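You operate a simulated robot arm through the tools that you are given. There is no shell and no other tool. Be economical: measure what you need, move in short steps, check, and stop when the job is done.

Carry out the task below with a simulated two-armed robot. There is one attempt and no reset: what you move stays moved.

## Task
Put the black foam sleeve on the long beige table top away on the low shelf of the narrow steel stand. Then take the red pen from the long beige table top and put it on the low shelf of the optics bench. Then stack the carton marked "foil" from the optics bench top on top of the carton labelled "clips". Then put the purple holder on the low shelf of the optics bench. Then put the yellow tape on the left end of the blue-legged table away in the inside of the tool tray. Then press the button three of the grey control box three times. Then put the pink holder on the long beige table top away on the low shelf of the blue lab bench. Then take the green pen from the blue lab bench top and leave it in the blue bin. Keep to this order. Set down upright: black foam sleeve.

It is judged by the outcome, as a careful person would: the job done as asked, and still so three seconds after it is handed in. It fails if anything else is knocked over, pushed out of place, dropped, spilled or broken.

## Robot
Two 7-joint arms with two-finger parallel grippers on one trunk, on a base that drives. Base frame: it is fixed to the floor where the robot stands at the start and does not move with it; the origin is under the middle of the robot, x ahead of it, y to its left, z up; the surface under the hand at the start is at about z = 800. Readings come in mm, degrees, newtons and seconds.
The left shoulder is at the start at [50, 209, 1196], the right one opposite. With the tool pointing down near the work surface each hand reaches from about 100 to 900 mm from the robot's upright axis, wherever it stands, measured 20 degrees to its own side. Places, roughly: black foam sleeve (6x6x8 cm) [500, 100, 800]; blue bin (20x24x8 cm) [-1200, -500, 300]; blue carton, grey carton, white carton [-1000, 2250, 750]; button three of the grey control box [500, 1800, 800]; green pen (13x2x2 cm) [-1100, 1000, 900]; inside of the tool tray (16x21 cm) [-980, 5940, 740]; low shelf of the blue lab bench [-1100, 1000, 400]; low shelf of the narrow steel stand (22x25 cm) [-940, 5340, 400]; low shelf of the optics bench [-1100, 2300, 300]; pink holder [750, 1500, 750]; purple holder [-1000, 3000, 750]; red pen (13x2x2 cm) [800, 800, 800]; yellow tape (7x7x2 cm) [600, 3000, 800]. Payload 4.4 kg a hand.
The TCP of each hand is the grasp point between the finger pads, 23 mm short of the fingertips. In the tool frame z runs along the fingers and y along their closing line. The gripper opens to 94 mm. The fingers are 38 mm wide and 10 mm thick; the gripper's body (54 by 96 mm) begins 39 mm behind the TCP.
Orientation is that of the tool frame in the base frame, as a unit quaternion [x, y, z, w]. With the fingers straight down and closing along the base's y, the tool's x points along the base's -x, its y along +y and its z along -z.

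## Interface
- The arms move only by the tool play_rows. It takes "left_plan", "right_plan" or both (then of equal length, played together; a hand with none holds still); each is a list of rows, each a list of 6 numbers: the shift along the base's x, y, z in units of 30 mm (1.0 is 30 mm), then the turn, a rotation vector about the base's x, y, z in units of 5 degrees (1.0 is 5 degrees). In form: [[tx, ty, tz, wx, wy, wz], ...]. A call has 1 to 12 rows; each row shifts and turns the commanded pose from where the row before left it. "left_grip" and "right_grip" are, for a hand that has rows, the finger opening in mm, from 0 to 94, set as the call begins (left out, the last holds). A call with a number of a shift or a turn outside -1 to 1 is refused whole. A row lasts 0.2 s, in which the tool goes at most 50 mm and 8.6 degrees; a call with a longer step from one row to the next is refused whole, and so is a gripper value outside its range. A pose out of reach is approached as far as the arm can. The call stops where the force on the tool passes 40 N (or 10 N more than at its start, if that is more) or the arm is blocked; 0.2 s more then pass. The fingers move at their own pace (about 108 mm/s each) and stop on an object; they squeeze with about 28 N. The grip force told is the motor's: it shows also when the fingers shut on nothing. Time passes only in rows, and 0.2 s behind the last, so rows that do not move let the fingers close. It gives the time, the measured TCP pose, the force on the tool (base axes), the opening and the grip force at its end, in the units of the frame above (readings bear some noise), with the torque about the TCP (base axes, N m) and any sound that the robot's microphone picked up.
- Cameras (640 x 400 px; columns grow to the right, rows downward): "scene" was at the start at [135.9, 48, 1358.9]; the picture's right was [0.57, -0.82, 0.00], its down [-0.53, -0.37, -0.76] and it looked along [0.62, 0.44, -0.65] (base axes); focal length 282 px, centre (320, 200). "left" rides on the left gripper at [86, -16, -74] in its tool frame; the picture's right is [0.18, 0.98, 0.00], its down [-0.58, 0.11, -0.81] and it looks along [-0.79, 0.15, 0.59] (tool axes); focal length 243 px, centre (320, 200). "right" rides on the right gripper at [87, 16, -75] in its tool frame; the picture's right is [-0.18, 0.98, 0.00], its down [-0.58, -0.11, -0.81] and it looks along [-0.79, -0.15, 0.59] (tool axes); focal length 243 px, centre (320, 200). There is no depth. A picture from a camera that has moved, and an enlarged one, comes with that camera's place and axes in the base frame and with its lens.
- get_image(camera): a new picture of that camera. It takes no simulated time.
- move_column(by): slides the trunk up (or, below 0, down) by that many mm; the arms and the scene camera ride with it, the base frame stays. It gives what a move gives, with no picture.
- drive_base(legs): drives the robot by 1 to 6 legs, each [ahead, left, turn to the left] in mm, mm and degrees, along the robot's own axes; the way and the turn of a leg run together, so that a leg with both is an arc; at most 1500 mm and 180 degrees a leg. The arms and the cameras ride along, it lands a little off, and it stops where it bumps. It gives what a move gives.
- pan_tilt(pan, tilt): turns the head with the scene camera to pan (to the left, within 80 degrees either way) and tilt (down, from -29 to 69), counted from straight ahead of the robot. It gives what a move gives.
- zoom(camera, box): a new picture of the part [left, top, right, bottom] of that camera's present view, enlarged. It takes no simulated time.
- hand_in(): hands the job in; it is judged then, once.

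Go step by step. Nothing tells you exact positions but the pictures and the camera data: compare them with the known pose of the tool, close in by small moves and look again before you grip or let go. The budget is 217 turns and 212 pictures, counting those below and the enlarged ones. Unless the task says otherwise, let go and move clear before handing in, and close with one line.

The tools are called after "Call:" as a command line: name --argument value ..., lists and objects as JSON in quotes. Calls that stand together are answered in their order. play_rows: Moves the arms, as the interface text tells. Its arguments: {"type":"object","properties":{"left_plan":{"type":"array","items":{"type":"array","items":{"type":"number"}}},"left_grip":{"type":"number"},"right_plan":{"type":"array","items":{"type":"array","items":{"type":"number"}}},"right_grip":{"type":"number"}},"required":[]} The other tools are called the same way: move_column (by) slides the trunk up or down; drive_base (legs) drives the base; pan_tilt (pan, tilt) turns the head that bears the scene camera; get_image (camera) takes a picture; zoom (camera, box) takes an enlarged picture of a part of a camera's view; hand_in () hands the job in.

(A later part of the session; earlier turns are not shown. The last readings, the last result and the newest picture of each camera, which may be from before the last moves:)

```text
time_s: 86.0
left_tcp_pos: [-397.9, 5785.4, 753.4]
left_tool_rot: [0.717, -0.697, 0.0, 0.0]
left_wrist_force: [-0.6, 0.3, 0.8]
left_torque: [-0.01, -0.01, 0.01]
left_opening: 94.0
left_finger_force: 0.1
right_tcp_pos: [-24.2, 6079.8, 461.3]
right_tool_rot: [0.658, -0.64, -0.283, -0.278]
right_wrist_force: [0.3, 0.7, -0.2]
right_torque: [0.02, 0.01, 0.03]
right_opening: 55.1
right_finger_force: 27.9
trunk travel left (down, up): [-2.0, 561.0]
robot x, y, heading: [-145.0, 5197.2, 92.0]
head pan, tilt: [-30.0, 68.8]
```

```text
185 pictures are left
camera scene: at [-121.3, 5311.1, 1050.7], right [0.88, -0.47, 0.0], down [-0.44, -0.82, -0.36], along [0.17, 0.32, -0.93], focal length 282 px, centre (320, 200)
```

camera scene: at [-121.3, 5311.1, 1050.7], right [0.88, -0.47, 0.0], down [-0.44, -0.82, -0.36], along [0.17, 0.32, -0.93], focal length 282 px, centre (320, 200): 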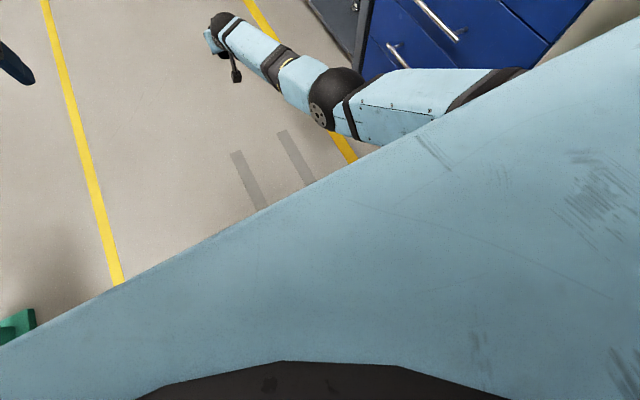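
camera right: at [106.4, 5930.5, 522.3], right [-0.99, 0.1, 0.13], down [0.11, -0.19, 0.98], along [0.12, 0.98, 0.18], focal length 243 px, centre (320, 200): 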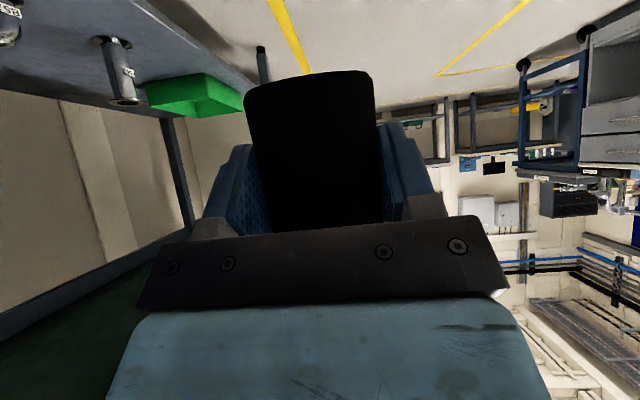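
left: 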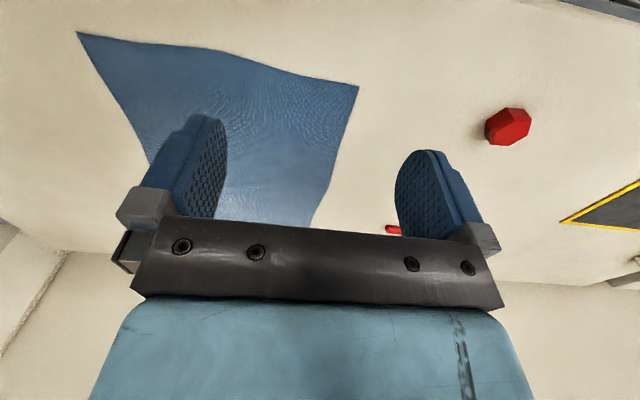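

That works here: z = 461 at 883 ahead. I'll check whether the hand can come back a bit, since a smaller radius makes the turn easier.

Call:
play_rows --right_plan '[[0, -0.6, 0, 0, 0, 0], [0, -0.6, 0, 0, 0, 0], [0, -0.6, 0, 0, 0, 0], [0, -0.6, 0, 0, 0, 0], [0, -0.6, 0, 0, 0, 0], [0, -0.6, 0, 0, 0, 0]]'

```text
time_s: 87.4
left_tcp_pos: [-398.9, 5785.8, 750.7]
left_tool_rot: [0.717, -0.697, 0.002, -0.002]
left_wrist_force: [-0.6, 0.4, -0.1]
left_torque: [-0.02, -0.03, -0.01]
left_opening: 94.1
left_finger_force: 0.0
right_tcp_pos: [-20.5, 6051.6, 597.8]
right_tool_rot: [0.63, -0.612, -0.335, -0.34]
right_wrist_force: [-0.2, 0.6, -1.2]
right_torque: [0.02, 0.02, 0.02]
right_opening: 54.9
right_finger_force: 28.1
trunk travel left (down, up): [-2.0, 561.0]
robot x, y, heading: [-145.5, 5194.0, 91.8]
head pan, tilt: [-30.0, 68.8]
stopped in row 6 (right hand): the arm was blocked; the commanded pose is now the measured one
```

That drove it into a wrist limit, so the extended pose is needed. I'll restore it, then approach the stand at a slight angle.

Call:
play_rows --right_plan '[[0, 0.5, 0, -0.6, 0, 0], [0, 0.5, 0, -0.6, 0, 0], [0, 0.1, -0.4, -0.6, 0, 0], [0, 0, -0.7, -0.6, 0, 0], [0, 0, -0.9, 0, 0, 0], [0, 0, -0.9, 0, 0, 0], [0, 0, -0.9, 0, 0, 0], [0, 0, -0.6, 0, 0, 0]]'

Call:
drive_base --legs '[[-295, -80, 0], [0, 0, 33], [-67, -96, 0]]'

Call:
pan_tilt --pan 15 --tilt 40

Call:
get_image --camera "scene"

```text
time_s: 89.2
left_tcp_pos: [-397.5, 5785.3, 752.4]
left_tool_rot: [0.718, -0.696, -0.001, 0.0]
left_wrist_force: [1.0, 0.7, -0.4]
left_torque: [0.02, -0.03, 0.01]
left_opening: 93.9
left_finger_force: 0.0
right_tcp_pos: [-18.0, 6082.6, 454.8]
right_tool_rot: [0.663, -0.647, -0.266, -0.267]
right_wrist_force: [-0.7, 0.6, 0.5]
right_torque: [-0.03, -0.03, 0.0]
right_opening: 55.1
right_finger_force: 27.9
trunk travel left (down, up): [-2.0, 561.0]
robot x, y, heading: [-143.5, 5193.0, 91.7]
head pan, tilt: [-30.0, 68.8]
```

```text
time_s: 94.0
left_tcp_pos: [-468.2, 5254.4, 753.1]
left_tool_rot: [0.885, -0.466, 0.0, 0.0]
left_wrist_force: [0.4, 0.2, 0.4]
left_torque: [0.0, 0.04, -0.03]
left_opening: 93.9
left_finger_force: 0.1
right_tcp_pos: [-311.5, 5707.7, 456.2]
right_tool_rot: [0.819, -0.434, -0.331, -0.18]
right_wrist_force: [0.2, -0.3, -0.7]
right_torque: [-0.01, -0.03, 0.0]
right_opening: 55.3
right_finger_force: 27.8
trunk travel left (down, up): [-2.0, 561.0]
robot x, y, heading: [62.2, 4892.9, 124.5]
head pan, tilt: [-30.0, 68.8]
```

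```text
time_s: 95.1
left_tcp_pos: [-468.8, 5253.1, 752.0]
left_tool_rot: [0.885, -0.466, -0.001, 0.0]
left_wrist_force: [0.4, -0.3, -0.1]
left_torque: [0.02, 0.03, -0.03]
left_opening: 94.4
left_finger_force: 0.0
right_tcp_pos: [-311.5, 5708.1, 455.4]
right_tool_rot: [0.818, -0.434, -0.331, -0.182]
right_wrist_force: [-0.2, 0.3, 0.0]
right_torque: [0.02, 0.0, 0.02]
right_opening: 55.4
right_finger_force: 27.6
trunk travel left (down, up): [-2.0, 561.0]
robot x, y, heading: [63.8, 4893.1, 124.4]
head pan, tilt: [15.0, 40.0]
```

```text
184 pictures are left
camera scene: at [-40.1, 5003.0, 1086.8], right [0.65, 0.76, 0.0], down [0.49, -0.42, -0.77], along [-0.58, 0.5, -0.64], focal length 282 px, centre (320, 200)
```

scene: 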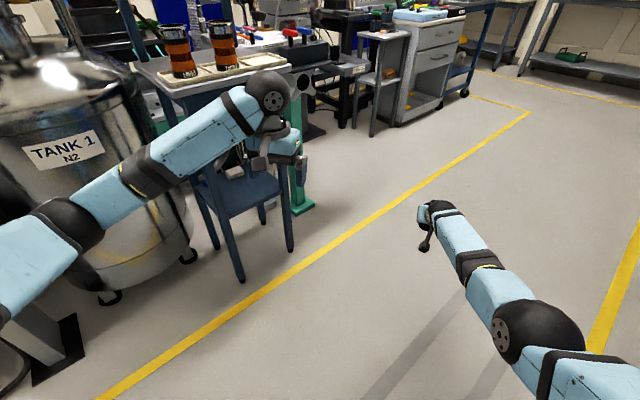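

The stand's front legs are at x ≈ -822, y ≈ 5218 and 5481. I'll align to heading 160° so that driving straight carries the sleeve in between them.

Call:
play_rows --right_plan '[[0, 0, 0.7, 0, 0, 0]]'

Call:
drive_base --legs '[[-13, 46, 0], [0, 0, 35.6]]'

Call:
pan_tilt --pan 0 --tilt 45

Call:
get_image --camera "scene"

Call:
get_image --camera "right"

```text
time_s: 95.5
left_tcp_pos: [-467.8, 5253.6, 753.0]
left_tool_rot: [0.884, -0.467, 0.001, 0.0]
left_wrist_force: [0.0, -0.1, -0.4]
left_torque: [-0.01, -0.01, 0.01]
left_opening: 94.0
left_finger_force: 0.1
right_tcp_pos: [-311.7, 5707.4, 478.3]
right_tool_rot: [0.818, -0.434, -0.331, -0.181]
right_wrist_force: [-0.8, -0.3, -0.7]
right_torque: [-0.02, -0.01, -0.02]
right_opening: 55.2
right_finger_force: 28.4
trunk travel left (down, up): [-2.0, 561.0]
robot x, y, heading: [62.3, 4895.5, 124.5]
head pan, tilt: [15.0, 40.0]
```

```text
time_s: 98.3
left_tcp_pos: [-608.5, 4832.4, 752.6]
left_tool_rot: [0.986, -0.169, 0.0, 0.0]
left_wrist_force: [0.1, 0.3, -0.5]
left_torque: [0.01, -0.01, 0.0]
left_opening: 94.0
left_finger_force: 0.1
right_tcp_pos: [-749.6, 5293.0, 475.3]
right_tool_rot: [0.913, -0.159, -0.37, -0.069]
right_wrist_force: [-0.2, 0.5, -1.3]
right_torque: [-0.01, -0.03, -0.01]
right_opening: 55.1
right_finger_force: 28.0
trunk travel left (down, up): [-2.0, 561.0]
robot x, y, heading: [31.6, 4858.3, 160.7]
head pan, tilt: [15.0, 40.0]
```

```text
time_s: 99.1
left_tcp_pos: [-608.8, 4833.4, 753.1]
left_tool_rot: [0.986, -0.168, 0.0, 0.0]
left_wrist_force: [0.3, -0.5, 0.1]
left_torque: [-0.02, 0.02, -0.02]
left_opening: 94.1
left_finger_force: 0.2
right_tcp_pos: [-748.4, 5293.7, 476.7]
right_tool_rot: [0.912, -0.157, -0.372, -0.069]
right_wrist_force: [-0.3, 1.2, 0.0]
right_torque: [-0.03, 0.0, -0.02]
right_opening: 55.4
right_finger_force: 28.3
trunk travel left (down, up): [-2.0, 561.0]
robot x, y, heading: [32.1, 4855.5, 160.7]
head pan, tilt: [0.0, 45.0]
```

```text
183 pictures are left
camera scene: at [-108.0, 4905.0, 1079.6], right [0.33, 0.94, 0.0], down [0.67, -0.23, -0.71], along [-0.67, 0.23, -0.71], focal length 282 px, centre (320, 200)
```

scene: 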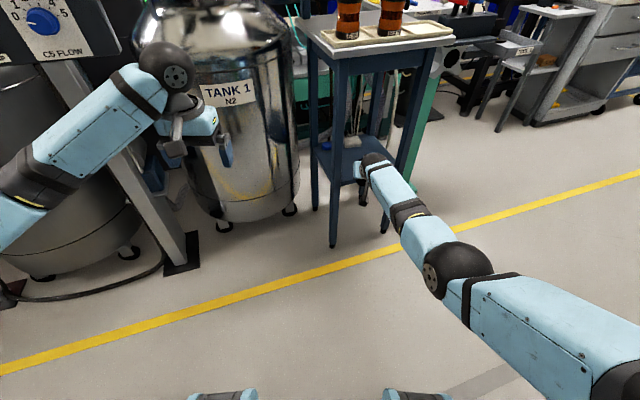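

```text
182 pictures are left
camera right: at [-648.3, 5240.0, 468.4], right [-0.46, -0.88, 0.12], down [0.17, 0.04, 0.98], along [-0.87, 0.47, 0.13], focal length 243 px, centre (320, 200)
```

right: 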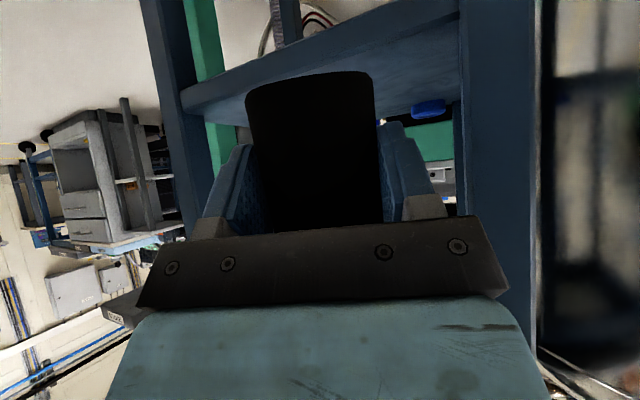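

The hand lines up between the legs, with the sleeve about 30 mm above the shelf. I'll check the shelf for other items before entering.

Call:
zoom --camera "scene" --box '[290, 50, 450, 250]'

```text
2.00 times, centred on (370, 150) of scene
camera zoom: at [-108.0, 4905.0, 1079.6], right [0.33, 0.94, 0.0], down [0.67, -0.23, -0.71], along [-0.67, 0.23, -0.71], focal length 563 px, centre (220, 300)
```

zoom: 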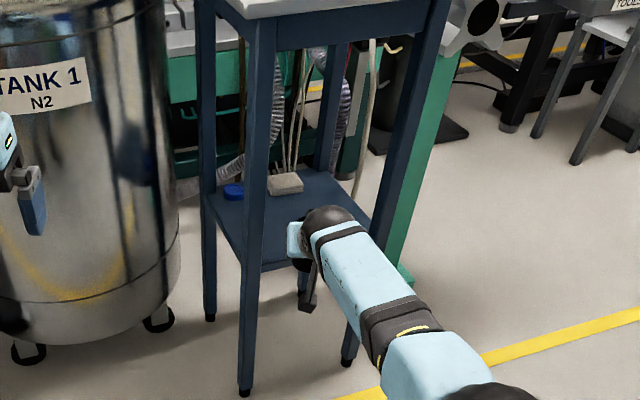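

A tan block and a blue item sit at the back of the shelf (x ≈ -1025). I'll drive in so the sleeve lands around (-903, 5349), in front of them.

Call:
drive_base --legs '[[160, 0, 0]]'

Call:
get_image --camera "right"

Call:
zoom --camera "scene" --box '[290, 50, 450, 250]'

```text
time_s: 100.5
left_tcp_pos: [-757.8, 4884.9, 752.5]
left_tool_rot: [0.986, -0.168, 0.0, 0.0]
left_wrist_force: [0.8, -0.1, -1.2]
left_torque: [0.0, -0.01, 0.01]
left_opening: 94.3
left_finger_force: 0.1
right_tcp_pos: [-898.9, 5344.7, 476.4]
right_tool_rot: [0.913, -0.158, -0.371, -0.069]
right_wrist_force: [-0.4, -0.1, -0.3]
right_torque: [0.0, 0.0, -0.01]
right_opening: 54.9
right_finger_force: 28.3
trunk travel left (down, up): [-2.0, 561.0]
robot x, y, heading: [-114.9, 4906.9, 160.5]
head pan, tilt: [0.0, 45.0]
```

```text
180 pictures are left
camera right: at [-797.6, 5291.4, 468.2], right [-0.46, -0.88, 0.12], down [0.17, 0.04, 0.98], along [-0.87, 0.47, 0.13], focal length 243 px, centre (320, 200)
```

right: 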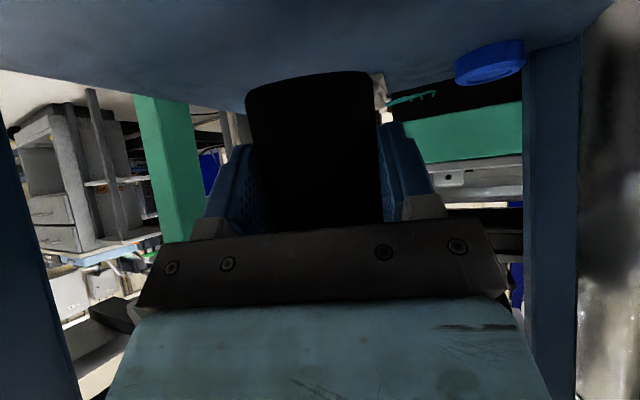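

```text
2.00 times, centred on (370, 150) of scene
camera zoom: at [-257.1, 4957.1, 1079.5], right [0.33, 0.94, 0.0], down [0.67, -0.23, -0.71], along [-0.67, 0.23, -0.71], focal length 563 px, centre (220, 300)
```

zoom: 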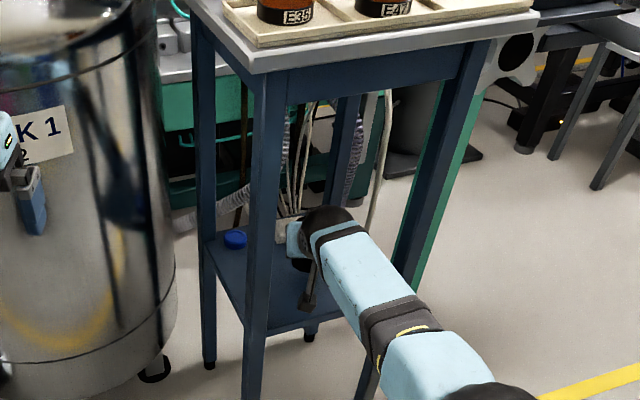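

It's in position. I'll lower gently toward the shelf.

Call:
play_rows --right_plan '[[0, 0, -0.3, 0, 0, 0], [0, 0, -0.3, 0, 0, 0], [0, 0, -0.15, 0, 0, 0], [0, 0, -0.1, 0, 0, 0], [0, 0, 0, 0, 0, 0]]'

Call:
get_image --camera "right"

```text
time_s: 101.7
left_tcp_pos: [-757.3, 4884.0, 752.6]
left_tool_rot: [0.986, -0.167, 0.0, 0.0]
left_wrist_force: [-0.1, -0.5, 0.0]
left_torque: [-0.01, 0.01, 0.01]
left_opening: 93.9
left_finger_force: 0.1
right_tcp_pos: [-899.7, 5345.8, 449.6]
right_tool_rot: [0.913, -0.157, -0.37, -0.068]
right_wrist_force: [0.6, 0.0, 0.7]
right_torque: [0.03, 0.02, 0.05]
right_opening: 55.2
right_finger_force: 28.2
trunk travel left (down, up): [-2.0, 561.0]
robot x, y, heading: [-119.1, 4909.1, 160.8]
head pan, tilt: [0.0, 45.0]
```

```text
178 pictures are left
camera right: at [-798.3, 5292.4, 442.9], right [-0.46, -0.88, 0.12], down [0.17, 0.04, 0.98], along [-0.87, 0.47, 0.13], focal length 243 px, centre (320, 200)
```

right: 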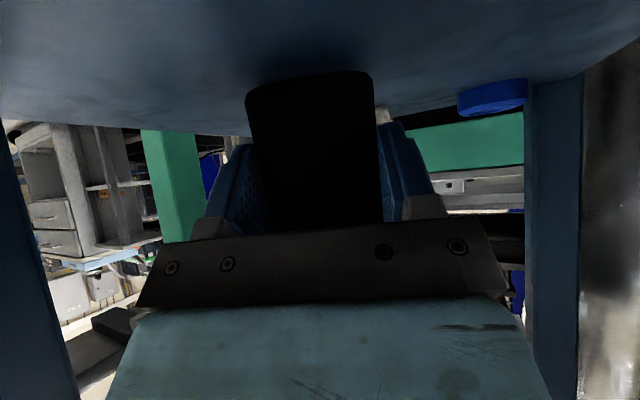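

Call:
play_rows --right_plan '[[0, 0, -0.12, 0, 0, 0], [0, 0, -0.1, 0, 0, 0], [0, 0, 0, 0, 0, 0]]'

```text
time_s: 102.5
left_tcp_pos: [-757.3, 4884.0, 753.7]
left_tool_rot: [0.986, -0.167, -0.001, 0.0]
left_wrist_force: [0.4, -0.6, 0.0]
left_torque: [-0.02, -0.01, 0.02]
left_opening: 93.8
left_finger_force: 0.2
right_tcp_pos: [-900.0, 5347.2, 448.4]
right_tool_rot: [0.911, -0.158, -0.374, -0.069]
right_wrist_force: [-0.6, 0.2, 14.7]
right_torque: [0.09, 0.44, 0.01]
right_opening: 55.0
right_finger_force: 28.2
trunk travel left (down, up): [-2.0, 561.0]
robot x, y, heading: [-114.0, 4907.0, 160.8]
head pan, tilt: [0.0, 45.0]
```

It has made contact with the shelf. I'll release.

Call:
play_rows --right_plan '[[0, 0, 0, 0, 0, 0], [0, 0, 0, 0, 0, 0], [0, 0, 0, 0, 0, 0], [0, 0, 0, 0, 0, 0]]' --right_grip 90

Call:
get_image --camera "right"

```text
time_s: 103.5
left_tcp_pos: [-757.7, 4885.0, 751.8]
left_tool_rot: [0.986, -0.168, 0.0, 0.0]
left_wrist_force: [-0.4, -0.1, -0.9]
left_torque: [0.0, 0.0, 0.01]
left_opening: 94.1
left_finger_force: 0.0
right_tcp_pos: [-898.7, 5345.8, 444.2]
right_tool_rot: [0.913, -0.158, -0.37, -0.069]
right_wrist_force: [1.6, -0.8, 2.1]
right_torque: [-0.04, 0.0, 0.01]
right_opening: 89.9
right_finger_force: 0.0
trunk travel left (down, up): [-2.0, 561.0]
robot x, y, heading: [-117.6, 4909.2, 160.6]
head pan, tilt: [0.0, 45.0]
```

```text
177 pictures are left
camera right: at [-797.3, 5292.0, 436.7], right [-0.46, -0.88, 0.12], down [0.17, 0.04, 0.98], along [-0.87, 0.47, 0.13], focal length 243 px, centre (320, 200)
```

right: 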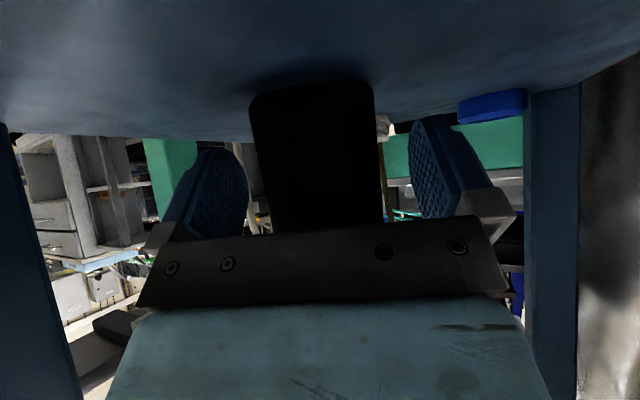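

Released with the sleeve standing. I'll back straight out and check.

Call:
drive_base --legs '[[-190, 0, 0]]'

Call:
get_image --camera "right"

```text
time_s: 105.0
left_tcp_pos: [-578.5, 4822.4, 753.2]
left_tool_rot: [0.986, -0.168, 0.0, 0.0]
left_wrist_force: [-1.1, -0.5, 0.4]
left_torque: [0.0, -0.02, 0.02]
left_opening: 94.3
left_finger_force: 0.1
right_tcp_pos: [-721.0, 5281.6, 445.3]
right_tool_rot: [0.913, -0.158, -0.371, -0.069]
right_wrist_force: [-0.7, 0.8, -0.4]
right_torque: [0.03, 0.01, 0.01]
right_opening: 90.4
right_finger_force: 0.0
trunk travel left (down, up): [-2.0, 561.0]
robot x, y, heading: [61.9, 4849.2, 160.9]
head pan, tilt: [0.0, 45.0]
```

```text
176 pictures are left
camera right: at [-619.3, 5229.2, 437.0], right [-0.46, -0.88, 0.12], down [0.17, 0.04, 0.98], along [-0.87, 0.47, 0.13], focal length 243 px, centre (320, 200)
```

right: 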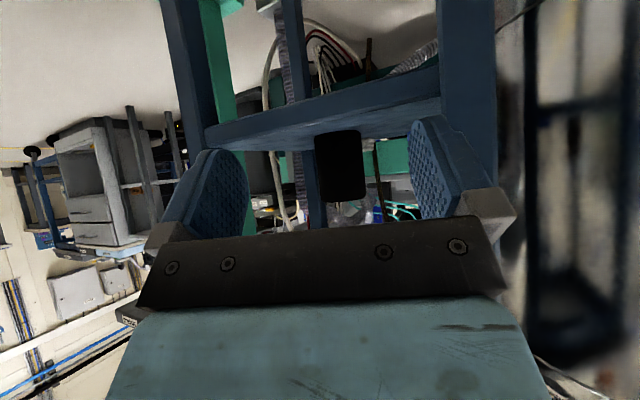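

The sleeve stands upright on the shelf. Next is the red pen: I'll raise the trunk, swing back to face along the aisle, and reset the right hand to point down.

Call:
move_column --by 270

Call:
drive_base --legs '[[0, 0, -36], [67, 96, 0], [0, 0, -34.5], [0, 100, 0]]'

Call:
play_rows --right_plan '[[0, -0.5, 0.9, -1, 0, 0], [0, -0.5, 0.9, -1, 0, 0], [0, -0.5, 0.9, -1, 0, 0], [0, -0.5, 0.9, -1, 0, 0], [0, -0.7, 0.9, -1, 0, 0], [0, -0.7, 0.9, -1, 0, 0], [0, -0.7, 0.9, -1, 0, 0], [0, -0.7, 0.9, -1, 0, 0], [0, -0.7, 0.9, -0.8, 0, 0], [0, -0.7, 0.9, 0, 0, 0]]'

```text
time_s: 107.8
left_tcp_pos: [-579.1, 4820.5, 1023.0]
left_tool_rot: [0.986, -0.167, 0.0, 0.0]
left_wrist_force: [-0.1, 0.3, -0.3]
left_torque: [-0.01, 0.01, 0.0]
left_opening: 93.8
left_finger_force: 0.2
right_tcp_pos: [-721.7, 5282.5, 714.3]
right_tool_rot: [0.913, -0.157, -0.37, -0.069]
right_wrist_force: [0.5, 0.1, 0.8]
right_torque: [0.01, -0.02, -0.04]
right_opening: 90.1
right_finger_force: 0.0
trunk travel left (down, up): [-272.0, 291.0]
robot x, y, heading: [64.5, 4847.7, 160.5]
head pan, tilt: [0.0, 45.0]
```

```text
time_s: 113.8
left_tcp_pos: [-398.8, 5437.7, 1023.2]
left_tool_rot: [0.711, -0.703, 0.0, 0.0]
left_wrist_force: [-0.3, -0.3, -0.3]
left_torque: [0.0, 0.0, -0.02]
left_opening: 94.0
left_finger_force: 0.1
right_tcp_pos: [-15.3, 5728.5, 715.0]
right_tool_rot: [0.658, -0.651, -0.265, -0.269]
right_wrist_force: [-0.6, -0.3, -0.6]
right_torque: [-0.01, -0.02, -0.02]
right_opening: 89.9
right_finger_force: 0.1
trunk travel left (down, up): [-272.0, 291.0]
robot x, y, heading: [-154.6, 4841.7, 91.0]
head pan, tilt: [0.0, 45.0]
```

```text
time_s: 116.0
left_tcp_pos: [-396.8, 5438.2, 1022.5]
left_tool_rot: [0.712, -0.702, 0.0, 0.0]
left_wrist_force: [0.0, 0.9, 0.2]
left_torque: [0.02, 0.01, 0.04]
left_opening: 94.0
left_finger_force: 0.1
right_tcp_pos: [5.0, 5574.3, 952.1]
right_tool_rot: [-0.703, 0.711, -0.006, 0.01]
right_wrist_force: [-0.1, -0.4, 0.0]
right_torque: [-0.02, -0.05, 0.0]
right_opening: 90.0
right_finger_force: 0.0
right hand out of reach, approached as far as the arm can: row 9, 10
trunk travel left (down, up): [-272.0, 291.0]
robot x, y, heading: [-156.6, 4841.7, 90.9]
head pan, tilt: [0.0, 45.0]
```

The right hand points down now. I'll drive back along the aisle and turn to face the beige table near the red pen.

Call:
drive_base --legs '[[0, 0, -1], [-1500, 0, 0], [-1500, 0, 0], [-900, 0, 0], [0, 0, -90]]'

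Call:
pan_tilt --pan -10 --tilt 40

Call:
get_image --camera "scene"

```text
time_s: 139.2
left_tcp_pos: [436.5, 1124.6, 1023.2]
left_tool_rot: [0.006, 1.0, 0.0, 0.001]
left_wrist_force: [-0.7, 0.1, -0.3]
left_torque: [0.01, -0.03, -0.05]
left_opening: 94.0
left_finger_force: 0.1
right_tcp_pos: [564.1, 718.3, 954.2]
right_tool_rot: [0.018, 1.0, -0.008, 0.005]
right_wrist_force: [0.2, -0.1, 0.0]
right_torque: [-0.01, -0.03, 0.01]
right_opening: 90.0
right_finger_force: 0.1
trunk travel left (down, up): [-272.0, 291.0]
robot x, y, heading: [-165.9, 896.3, -0.6]
head pan, tilt: [0.0, 45.0]
```

```text
time_s: 139.9
left_tcp_pos: [436.4, 1124.2, 1022.7]
left_tool_rot: [0.006, 1.0, 0.0, 0.0]
left_wrist_force: [0.6, -1.1, 0.5]
left_torque: [-0.01, 0.03, 0.0]
left_opening: 93.9
left_finger_force: 0.1
right_tcp_pos: [564.5, 713.7, 955.5]
right_tool_rot: [0.02, 1.0, -0.01, 0.005]
right_wrist_force: [-0.1, 0.3, -0.4]
right_torque: [0.0, 0.04, 0.02]
right_opening: 90.2
right_finger_force: 0.0
trunk travel left (down, up): [-272.0, 291.0]
robot x, y, heading: [-162.9, 896.8, -0.8]
head pan, tilt: [-10.0, 40.0]
```

```text
175 pictures are left
camera scene: at [-14.5, 878.6, 1356.8], right [-0.18, -0.98, 0.0], down [-0.63, 0.12, -0.77], along [0.75, -0.14, -0.64], focal length 282 px, centre (320, 200)
```

scene: 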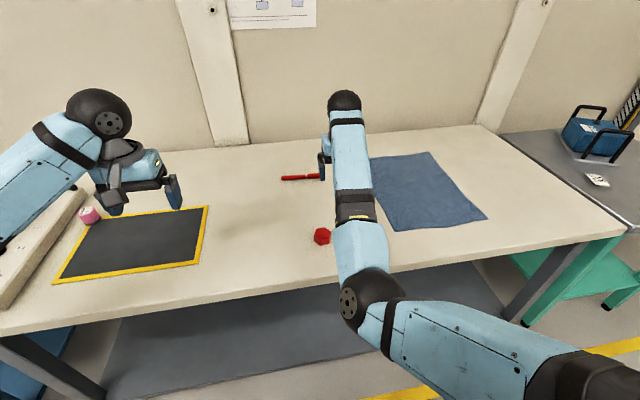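

The pen lies along y, centred at about (758, 795). I'll drive a bit closer and turn the right hand 90° so it closes along x.

Call:
drive_base --legs '[[130, 0, 0.7]]'

Call:
play_rows --right_plan '[[0, 0, 0, 0, 0, -1], [0, 0, 0, 0, 0, -1], [0, 0, 0, 0, 0, -1], [0, 0, 0, 0, 0, -1], [0, 0, 0, 0, 0, -1], [0, 0, 0, 0, 0, -1], [0, 0, 0, 0, 0, -1], [0, 0, 0, 0, 0, -1], [0, 0, 0, 0, 0, -1], [0, 0, 0, 0, 0, -1]]' --right_grip 50

Call:
play_rows --right_plan '[[0.25, 0.3, -0.3, 0, 0, -1], [0.25, 0.3, -0.3, 0, 0, -1], [0.25, 0.3, -0.3, 0, 0, -1], [0.25, 0.3, -0.3, 0, 0, -1], [0.25, 0.3, -0.3, 0, 0, -1], [0.25, 0.3, -0.3, 0, 0, -1], [0.25, 0.3, -0.3, 0, 0, -1], [0.25, 0.3, -0.3, 0, 0, -1]]'

Call:
get_image --camera "right"

Call:
get_image --camera "scene"

```text
time_s: 141.2
left_tcp_pos: [563.6, 1130.0, 1022.1]
left_tool_rot: [0.0, 1.0, 0.0, 0.0]
left_wrist_force: [-0.6, 0.2, -0.1]
left_torque: [0.0, 0.01, 0.0]
left_opening: 93.9
left_finger_force: 0.1
right_tcp_pos: [694.9, 722.9, 952.7]
right_tool_rot: [0.014, 1.0, -0.011, 0.003]
right_wrist_force: [-0.3, 0.4, -0.1]
right_torque: [0.02, -0.02, 0.02]
right_opening: 90.2
right_finger_force: 0.0
trunk travel left (down, up): [-272.0, 291.0]
robot x, y, heading: [-39.5, 894.4, 0.0]
head pan, tilt: [-10.0, 40.0]
```

```text
time_s: 143.4
left_tcp_pos: [563.3, 1130.0, 1024.2]
left_tool_rot: [0.0, 1.0, 0.001, 0.0]
left_wrist_force: [-0.8, -0.5, -0.1]
left_torque: [0.0, 0.03, 0.0]
left_opening: 94.0
left_finger_force: 0.0
right_tcp_pos: [697.2, 708.9, 953.4]
right_tool_rot: [0.443, 0.896, -0.019, 0.003]
right_wrist_force: [0.3, -0.3, 0.0]
right_torque: [-0.01, -0.01, -0.01]
right_opening: 50.0
right_finger_force: 0.1
trunk travel left (down, up): [-272.0, 291.0]
robot x, y, heading: [-35.2, 891.7, 0.4]
head pan, tilt: [-10.0, 40.0]
```

```text
time_s: 145.2
left_tcp_pos: [562.2, 1131.6, 1022.1]
left_tool_rot: [0.0, 1.0, 0.0, 0.0]
left_wrist_force: [0.5, -0.6, 0.7]
left_torque: [-0.01, -0.02, 0.0]
left_opening: 94.0
left_finger_force: 0.0
right_tcp_pos: [756.9, 796.9, 881.9]
right_tool_rot: [0.717, 0.697, -0.01, -0.004]
right_wrist_force: [-0.3, 0.6, -0.1]
right_torque: [-0.02, -0.04, -0.01]
right_opening: 49.9
right_finger_force: 0.0
trunk travel left (down, up): [-272.0, 291.0]
robot x, y, heading: [-33.7, 894.9, 0.1]
head pan, tilt: [-10.0, 40.0]
```

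```text
174 pictures are left
camera right: at [776.1, 883.6, 955.6], right [0.98, -0.21, -0.02], down [-0.11, -0.57, 0.81], along [-0.18, -0.79, -0.58], focal length 243 px, centre (320, 200)
```

right: 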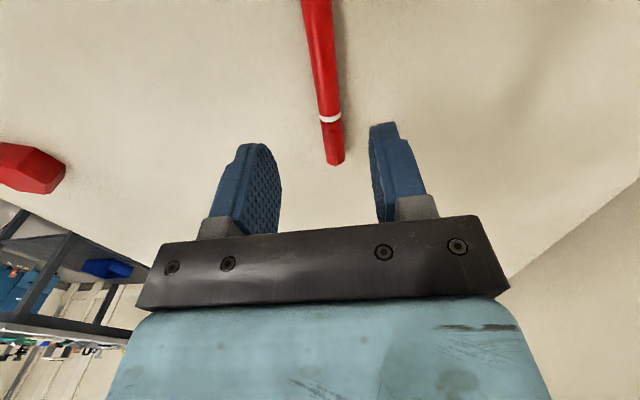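

```text
173 pictures are left
camera scene: at [114.5, 879.6, 1356.8], right [-0.17, -0.98, 0.0], down [-0.63, 0.11, -0.77], along [0.75, -0.13, -0.64], focal length 282 px, centre (320, 200)
```

scene: 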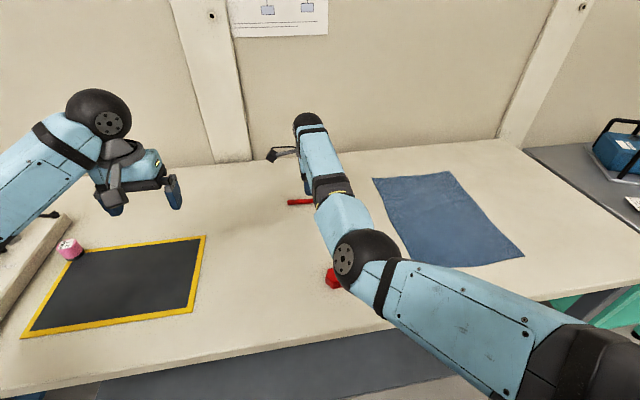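

The pen's axis is at x ≈ 759 between the fingers, centred at y ≈ 798. I'll descend.

Call:
play_rows --right_plan '[[0.07, 0.03, -0.5, 0, 0, 0], [0, 0, -0.5, 0, 0, 0], [0, 0, -0.5, 0, 0, 0], [0, 0, -0.35, 0, 0, 0], [0, 0, 0, 0, 0, 0]]'

Call:
get_image --camera "right"

```text
time_s: 146.4
left_tcp_pos: [562.0, 1129.8, 1021.5]
left_tool_rot: [0.0, 1.0, 0.001, 0.0]
left_wrist_force: [0.1, 0.8, -1.0]
left_torque: [0.02, -0.02, -0.03]
left_opening: 93.9
left_finger_force: 0.0
right_tcp_pos: [756.7, 795.3, 825.8]
right_tool_rot: [0.717, 0.697, -0.011, -0.004]
right_wrist_force: [-0.4, 0.3, -0.3]
right_torque: [-0.03, 0.0, 0.01]
right_opening: 50.0
right_finger_force: 0.1
trunk travel left (down, up): [-272.0, 291.0]
robot x, y, heading: [-35.9, 896.8, 0.1]
head pan, tilt: [-10.0, 40.0]
```

```text
172 pictures are left
camera right: at [777.0, 883.1, 899.4], right [0.98, -0.21, -0.02], down [-0.11, -0.57, 0.81], along [-0.18, -0.79, -0.58], focal length 243 px, centre (320, 200)
```

right: 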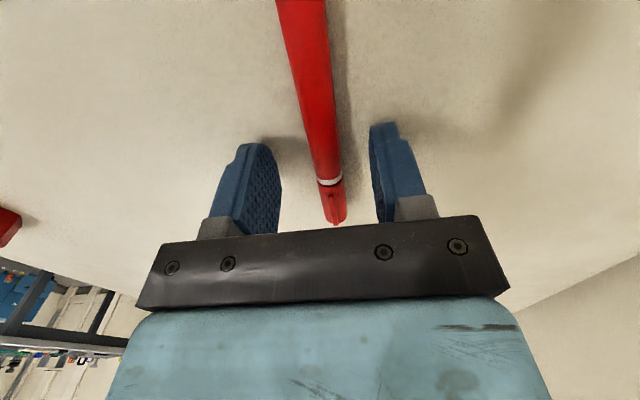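

The pen is between the fingers. I'll close and lift slightly.

Call:
play_rows --right_plan '[[0, 0, 0, 0, 0, 0], [0, 0, 0, 0, 0, 0], [0, 0, 0, 0, 0, 0], [0, 0, 0, 0, 0, 0], [0, 0, 0.7, 0, 0, 0], [0, 0, 1, 0, 0, 0], [0, 0, 1, 0, 0, 0], [0, 0, 1, 0, 0, 0]]' --right_grip 2

Call:
get_image --camera "right"

```text
time_s: 148.2
left_tcp_pos: [562.2, 1130.4, 1023.3]
left_tool_rot: [0.0, 1.0, 0.0, 0.0]
left_wrist_force: [-0.7, -0.6, 0.6]
left_torque: [-0.01, -0.02, -0.01]
left_opening: 94.1
left_finger_force: 0.0
right_tcp_pos: [755.8, 795.9, 937.6]
right_tool_rot: [0.716, 0.698, -0.011, -0.004]
right_wrist_force: [0.0, 0.4, -0.4]
right_torque: [0.02, 0.0, 0.01]
right_opening: 14.4
right_finger_force: 27.9
trunk travel left (down, up): [-272.0, 291.0]
robot x, y, heading: [-35.6, 894.3, 0.0]
head pan, tilt: [-10.0, 40.0]
```

```text
171 pictures are left
camera right: at [774.8, 882.9, 1009.7], right [0.98, -0.21, -0.02], down [-0.11, -0.57, 0.81], along [-0.18, -0.79, -0.58], focal length 243 px, centre (320, 200)
```

right: 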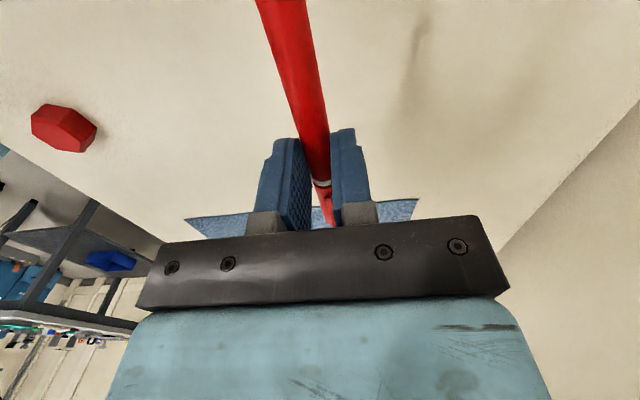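

The pen is held. I'll back off, turn and drive up the aisle to look at the optics bench.

Call:
drive_base --legs '[[-140, 0, 0], [0, 0, 90], [1000, 0, 0]]'

Call:
pan_tilt --pan 45 --tilt 35

Call:
get_image --camera "scene"

```text
time_s: 158.1
left_tcp_pos: [-395.3, 2510.0, 1022.2]
left_tool_rot: [-0.703, 0.711, 0.0, 0.001]
left_wrist_force: [0.2, -0.3, 0.9]
left_torque: [-0.02, 0.0, -0.01]
left_opening: 93.8
left_finger_force: 0.0
right_tcp_pos: [-58.1, 2699.4, 936.0]
right_tool_rot: [0.018, 1.0, -0.01, 0.005]
right_wrist_force: [0.8, -0.4, 0.4]
right_torque: [-0.01, 0.0, 0.0]
right_opening: 14.5
right_finger_force: 28.1
trunk travel left (down, up): [-272.0, 291.0]
robot x, y, heading: [-165.5, 1907.1, 89.5]
head pan, tilt: [-10.0, 40.0]
```

```text
time_s: 159.4
left_tcp_pos: [-395.3, 2510.9, 1021.3]
left_tool_rot: [-0.704, 0.711, 0.0, 0.0]
left_wrist_force: [0.9, -0.5, -0.3]
left_torque: [-0.02, 0.02, 0.0]
left_opening: 93.9
left_finger_force: 0.0
right_tcp_pos: [-58.6, 2699.9, 936.1]
right_tool_rot: [0.019, 1.0, -0.011, 0.005]
right_wrist_force: [0.0, 0.6, -0.6]
right_torque: [0.01, 0.01, -0.01]
right_opening: 14.6
right_finger_force: 28.6
trunk travel left (down, up): [-272.0, 291.0]
robot x, y, heading: [-163.4, 1910.2, 89.4]
head pan, tilt: [45.0, 35.0]
```

```text
170 pictures are left
camera scene: at [-228.0, 2039.1, 1364.4], right [0.71, 0.7, 0.0], down [0.4, -0.41, -0.82], along [-0.57, 0.58, -0.57], focal length 282 px, centre (320, 200)
```

scene: 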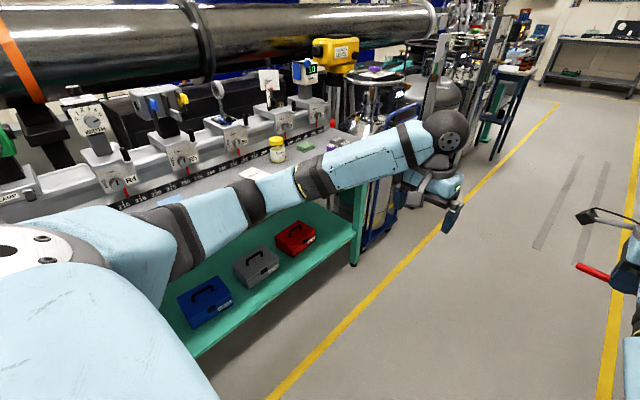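

The green low shelf's front edge is at x ≈ -880, with boxes along its middle (x ≈ -1100). I'll face the bench and lay the pen on the front strip near (-950, 2350).

Call:
drive_base --legs '[[0, 0, 45.5], [100, -376, 0], [0, 0, 45]]'

Call:
move_column --by -270

Call:
pan_tilt --pan -10 --tilt 45

Call:
get_image --camera "scene"

```text
time_s: 167.4
left_tcp_pos: [-564.3, 2019.1, 1022.4]
left_tool_rot: [1.0, -0.002, 0.001, 0.0]
left_wrist_force: [-0.3, -0.2, -1.0]
left_torque: [0.04, -0.01, 0.04]
left_opening: 93.8
left_finger_force: 0.0
right_tcp_pos: [-756.9, 2353.4, 935.9]
right_tool_rot: [-0.696, 0.718, -0.004, 0.011]
right_wrist_force: [0.1, -0.7, 0.6]
right_torque: [0.0, 0.01, 0.03]
right_opening: 14.3
right_finger_force: 28.3
trunk travel left (down, up): [-272.0, 291.0]
robot x, y, heading: [35.8, 2248.3, 179.6]
head pan, tilt: [45.0, 35.0]
```

```text
time_s: 170.2
left_tcp_pos: [-564.1, 2018.3, 753.2]
left_tool_rot: [1.0, -0.001, -0.001, 0.0]
left_wrist_force: [0.5, 0.2, 0.3]
left_torque: [0.0, -0.02, 0.0]
left_opening: 94.0
left_finger_force: 0.0
right_tcp_pos: [-755.7, 2354.3, 666.3]
right_tool_rot: [-0.696, 0.718, -0.004, 0.011]
right_wrist_force: [0.5, 0.4, 0.1]
right_torque: [0.01, -0.01, 0.04]
right_opening: 14.5
right_finger_force: 28.6
trunk travel left (down, up): [-2.0, 561.0]
robot x, y, heading: [34.4, 2251.2, 179.8]
head pan, tilt: [45.0, 35.0]
```

```text
time_s: 171.4
left_tcp_pos: [-563.3, 2017.3, 752.7]
left_tool_rot: [1.0, -0.002, 0.0, 0.0]
left_wrist_force: [-0.6, 0.7, -0.5]
left_torque: [0.0, 0.03, -0.02]
left_opening: 94.0
left_finger_force: 0.1
right_tcp_pos: [-757.0, 2352.9, 666.4]
right_tool_rot: [-0.696, 0.718, -0.004, 0.011]
right_wrist_force: [0.1, 0.3, 1.2]
right_torque: [0.0, 0.01, 0.01]
right_opening: 14.5
right_finger_force: 28.2
trunk travel left (down, up): [-2.0, 561.0]
robot x, y, heading: [37.0, 2250.1, 179.9]
head pan, tilt: [-10.0, 45.0]
```

```text
169 pictures are left
camera scene: at [-113.7, 2264.7, 1079.6], right [0.18, 0.98, 0.0], down [0.7, -0.12, -0.71], along [-0.7, 0.12, -0.71], focal length 282 px, centre (320, 200)
```

scene: 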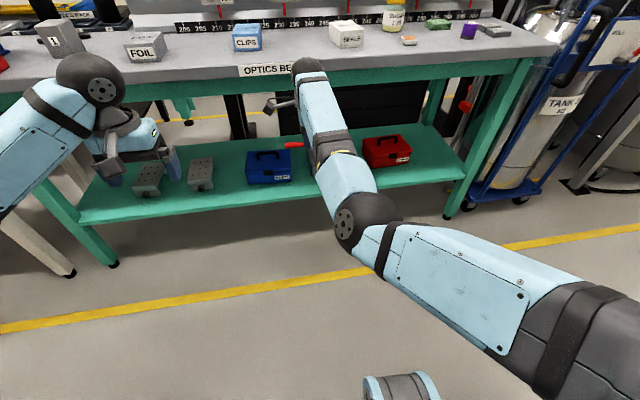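

From the geometry the bench front is at x ≈ -945, its top at z ≈ 772 and the low shelf at z ≈ 200. I'll lower the hand in front of the bench.

Call:
play_rows --right_plan '[[0.12, 0, -1, 0, 0, 0], [0.12, 0, -1, 0, 0, 0], [0.12, 0, -1, 0, 0, 0], [0.12, 0, -1, 0, 0, 0], [0.12, 0, -1, 0, 0, 0], [0.12, 0, -1, 0, 0, 0], [0.12, 0, -1, 0, 0, 0], [0.12, 0, -1, 0, 0, 0], [0.12, 0, -1, 0, 0, 0], [0.12, 0, -1, 0, 0, 0], [0.12, 0, -1, 0, 0, 0], [0.12, 0, -1, 0, 0, 0]]'

Call:
get_image --camera "scene"

Call:
get_image --camera "right"

```text
time_s: 174.0
left_tcp_pos: [-563.2, 2017.9, 751.7]
left_tool_rot: [1.0, -0.002, 0.0, 0.001]
left_wrist_force: [-0.2, -0.4, -0.1]
left_torque: [0.0, 0.0, -0.02]
left_opening: 94.0
left_finger_force: 0.1
right_tcp_pos: [-700.3, 2358.4, 355.0]
right_tool_rot: [-0.696, 0.718, -0.003, 0.011]
right_wrist_force: [0.3, 1.5, -0.7]
right_torque: [-0.02, 0.0, 0.03]
right_opening: 14.5
right_finger_force: 28.0
right hand out of reach, approached as far as the arm can: row 10, 11, 12
trunk travel left (down, up): [-2.0, 561.0]
robot x, y, heading: [34.8, 2251.5, 179.7]
head pan, tilt: [-10.0, 45.0]
```

```text
168 pictures are left
camera scene: at [-113.8, 2264.7, 1079.5], right [0.18, 0.98, 0.0], down [0.7, -0.12, -0.71], along [-0.7, 0.12, -0.71], focal length 282 px, centre (320, 200)
```

scene: 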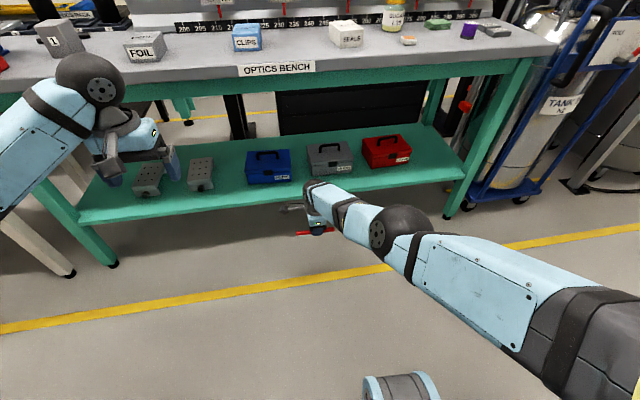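

```text
167 pictures are left
camera right: at [-722.5, 2273.0, 427.4], right [-0.98, 0.21, -0.02], down [0.11, 0.57, 0.81], along [0.19, 0.79, -0.58], focal length 243 px, centre (320, 200)
```

right: 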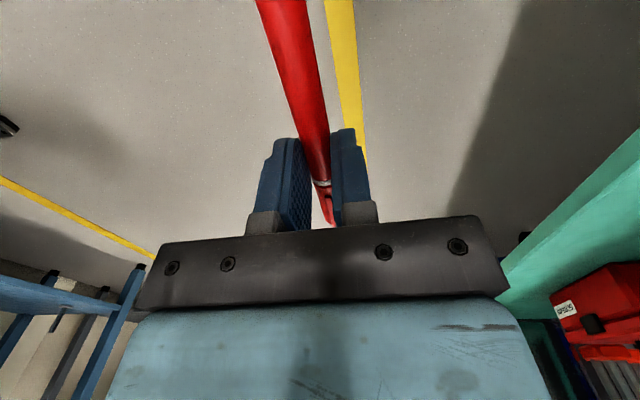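

It's at the reach limit here, so I'll pull the hand back a bit while lowering further.

Call:
play_rows --right_plan '[[1, 0, 0, 0, 0, 0], [1, 0, -0.5, 0, 0, 0], [0.6, 0, -0.9, 0, 0, 0], [0.4, 0, -0.9, 0, 0, 0], [0, 0, -0.8, 0, 0, 0]]'

Call:
drive_base --legs '[[200, 0, 0]]'

Call:
get_image --camera "scene"

Call:
get_image --camera "right"

```text
time_s: 175.4
left_tcp_pos: [-563.2, 2015.0, 751.3]
left_tool_rot: [1.0, -0.002, -0.001, -0.004]
left_wrist_force: [-1.1, -0.8, -1.1]
left_torque: [0.04, -0.03, 0.02]
left_opening: 94.1
left_finger_force: 0.0
right_tcp_pos: [-658.1, 2349.6, 312.0]
right_tool_rot: [-0.698, 0.715, 0.022, -0.018]
right_wrist_force: [0.2, 0.5, -1.1]
right_torque: [-0.02, 0.02, -0.01]
right_opening: 14.4
right_finger_force: 28.1
trunk travel left (down, up): [-2.0, 561.0]
robot x, y, heading: [34.1, 2249.2, 180.1]
head pan, tilt: [-10.0, 45.0]
stopped in row 5 (right hand): the arm was blocked; the commanded pose is now the measured one
```

```text
time_s: 177.0
left_tcp_pos: [-763.8, 2016.7, 751.1]
left_tool_rot: [1.0, -0.004, 0.0, -0.004]
left_wrist_force: [-0.2, -0.1, 0.4]
left_torque: [0.01, -0.01, 0.03]
left_opening: 94.0
left_finger_force: 0.1
right_tcp_pos: [-854.3, 2355.0, 309.8]
right_tool_rot: [-0.696, 0.717, 0.02, -0.015]
right_wrist_force: [0.4, 0.2, 0.9]
right_torque: [0.02, 0.0, -0.01]
right_opening: 14.5
right_finger_force: 28.4
trunk travel left (down, up): [-2.0, 561.0]
robot x, y, heading: [-165.6, 2247.9, 179.8]
head pan, tilt: [-10.0, 45.0]
```

```text
166 pictures are left
camera scene: at [-312.3, 2260.2, 1079.8], right [0.18, 0.98, 0.01], down [0.7, -0.12, -0.71], along [-0.7, 0.13, -0.71], focal length 282 px, centre (320, 200)
```

scene: 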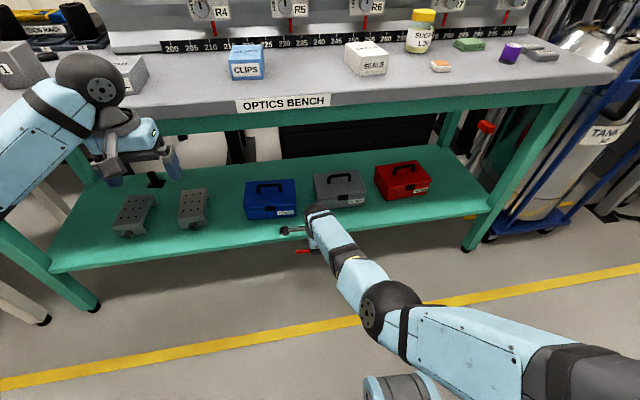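

```text
165 pictures are left
camera right: at [-870.7, 2267.9, 384.9], right [-0.98, 0.21, 0.05], down [0.17, 0.57, 0.8], along [0.14, 0.79, -0.59], focal length 243 px, centre (320, 200)
```

right: 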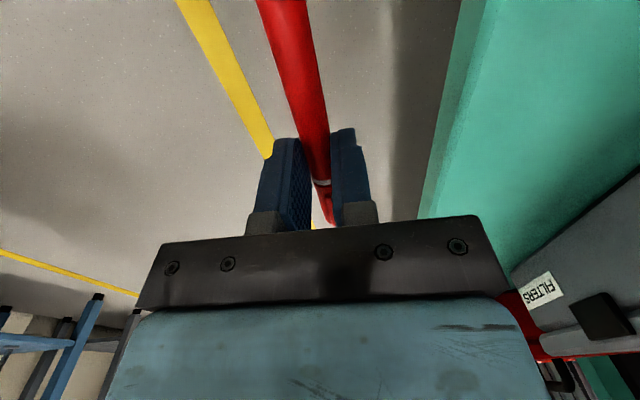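

The arm is probably rubbing the torso because the hand is too central. I'll move the hand outward to about 20° off axis and try lowering again.

Call:
play_rows --right_plan '[[0, 1, 0.1, 0, 0, 0], [0, 1, 0.1, 0, 0, 0], [0, 1, 0, 0, 0, 0], [0.3, 1, 0, 0, 0, 0], [0.3, 1, 0, 0, 0, 0], [0.3, 0, -0.7, 0, 0, 0], [0.3, 0, -0.7, 0, 0, 0], [0.2, 0, -0.7, 0, 0, 0]]'

Call:
get_image --camera "scene"

```text
time_s: 178.6
left_tcp_pos: [-762.7, 2016.6, 754.0]
left_tool_rot: [1.0, -0.004, -0.001, -0.005]
left_wrist_force: [-0.5, -0.7, 0.0]
left_torque: [0.04, -0.04, 0.01]
left_opening: 93.8
left_finger_force: 0.0
right_tcp_pos: [-913.3, 2475.3, 393.2]
right_tool_rot: [-0.7, 0.706, 0.067, -0.081]
right_wrist_force: [1.0, 1.6, -0.2]
right_torque: [-0.04, 0.02, -0.01]
right_opening: 14.6
right_finger_force: 28.5
trunk travel left (down, up): [-2.0, 561.0]
robot x, y, heading: [-163.9, 2253.5, 179.6]
head pan, tilt: [-10.0, 45.0]
stopped in row 7 (right hand): the arm was blocked; the commanded pose is now the measured one
```

```text
164 pictures are left
camera scene: at [-310.0, 2258.0, 1080.9], right [0.18, 0.98, 0.01], down [0.69, -0.12, -0.71], along [-0.7, 0.14, -0.7], focal length 282 px, centre (320, 200)
```

scene: 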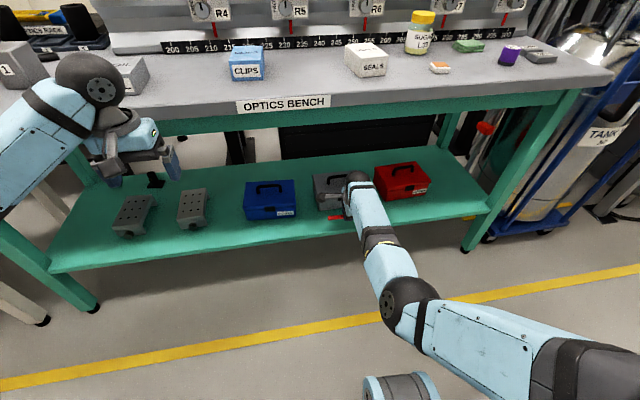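

The hand was pushed out to a nearly straight arm, so the bent elbow is probably touching the base. I'll straighten the tool and follow the full-reach arc downward.

Call:
play_rows --right_plan '[[-0.13, 0, 0, 0, -0.8, 0], [-0.13, 0, 0, 0, -0.8, 0], [-0.13, 0, 0, 0, -0.8, 0], [0.3, 0, -0.7, 0, 0, 0], [0.4, 0, -0.7, 0, 0, 0], [0.37, 0, -0.7, 0, 0, 0], [0.43, 0, -0.7, 0, 0, 0], [0.43, 0, -0.7, 0, 0, 0], [0.5, 0, -0.7, 0, 0, 0], [0.53, 0, -0.7, 0, 0, 0]]'

Call:
get_image --camera "scene"

```text
time_s: 180.8
left_tcp_pos: [-763.7, 2020.5, 753.3]
left_tool_rot: [1.0, -0.004, 0.0, 0.0]
left_wrist_force: [0.2, -0.1, -0.6]
left_torque: [0.04, -0.03, 0.01]
left_opening: 93.9
left_finger_force: 0.1
right_tcp_pos: [-827.9, 2482.3, 228.8]
right_tool_rot: [-0.701, 0.713, -0.015, -0.001]
right_wrist_force: [0.0, -0.8, -0.7]
right_torque: [0.02, 0.02, 0.02]
right_opening: 14.8
right_finger_force: 28.1
trunk travel left (down, up): [-2.0, 561.0]
robot x, y, heading: [-163.0, 2254.6, 179.7]
head pan, tilt: [-10.0, 45.0]
```

```text
163 pictures are left
camera scene: at [-312.1, 2266.0, 1079.6], right [0.18, 0.98, 0.0], down [0.7, -0.13, -0.71], along [-0.7, 0.13, -0.71], focal length 282 px, centre (320, 200)
```

scene: 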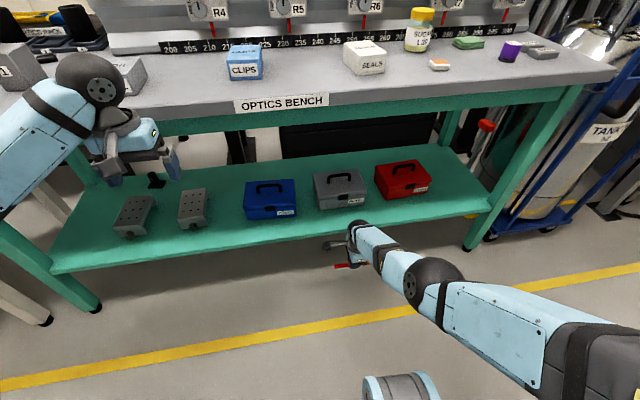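

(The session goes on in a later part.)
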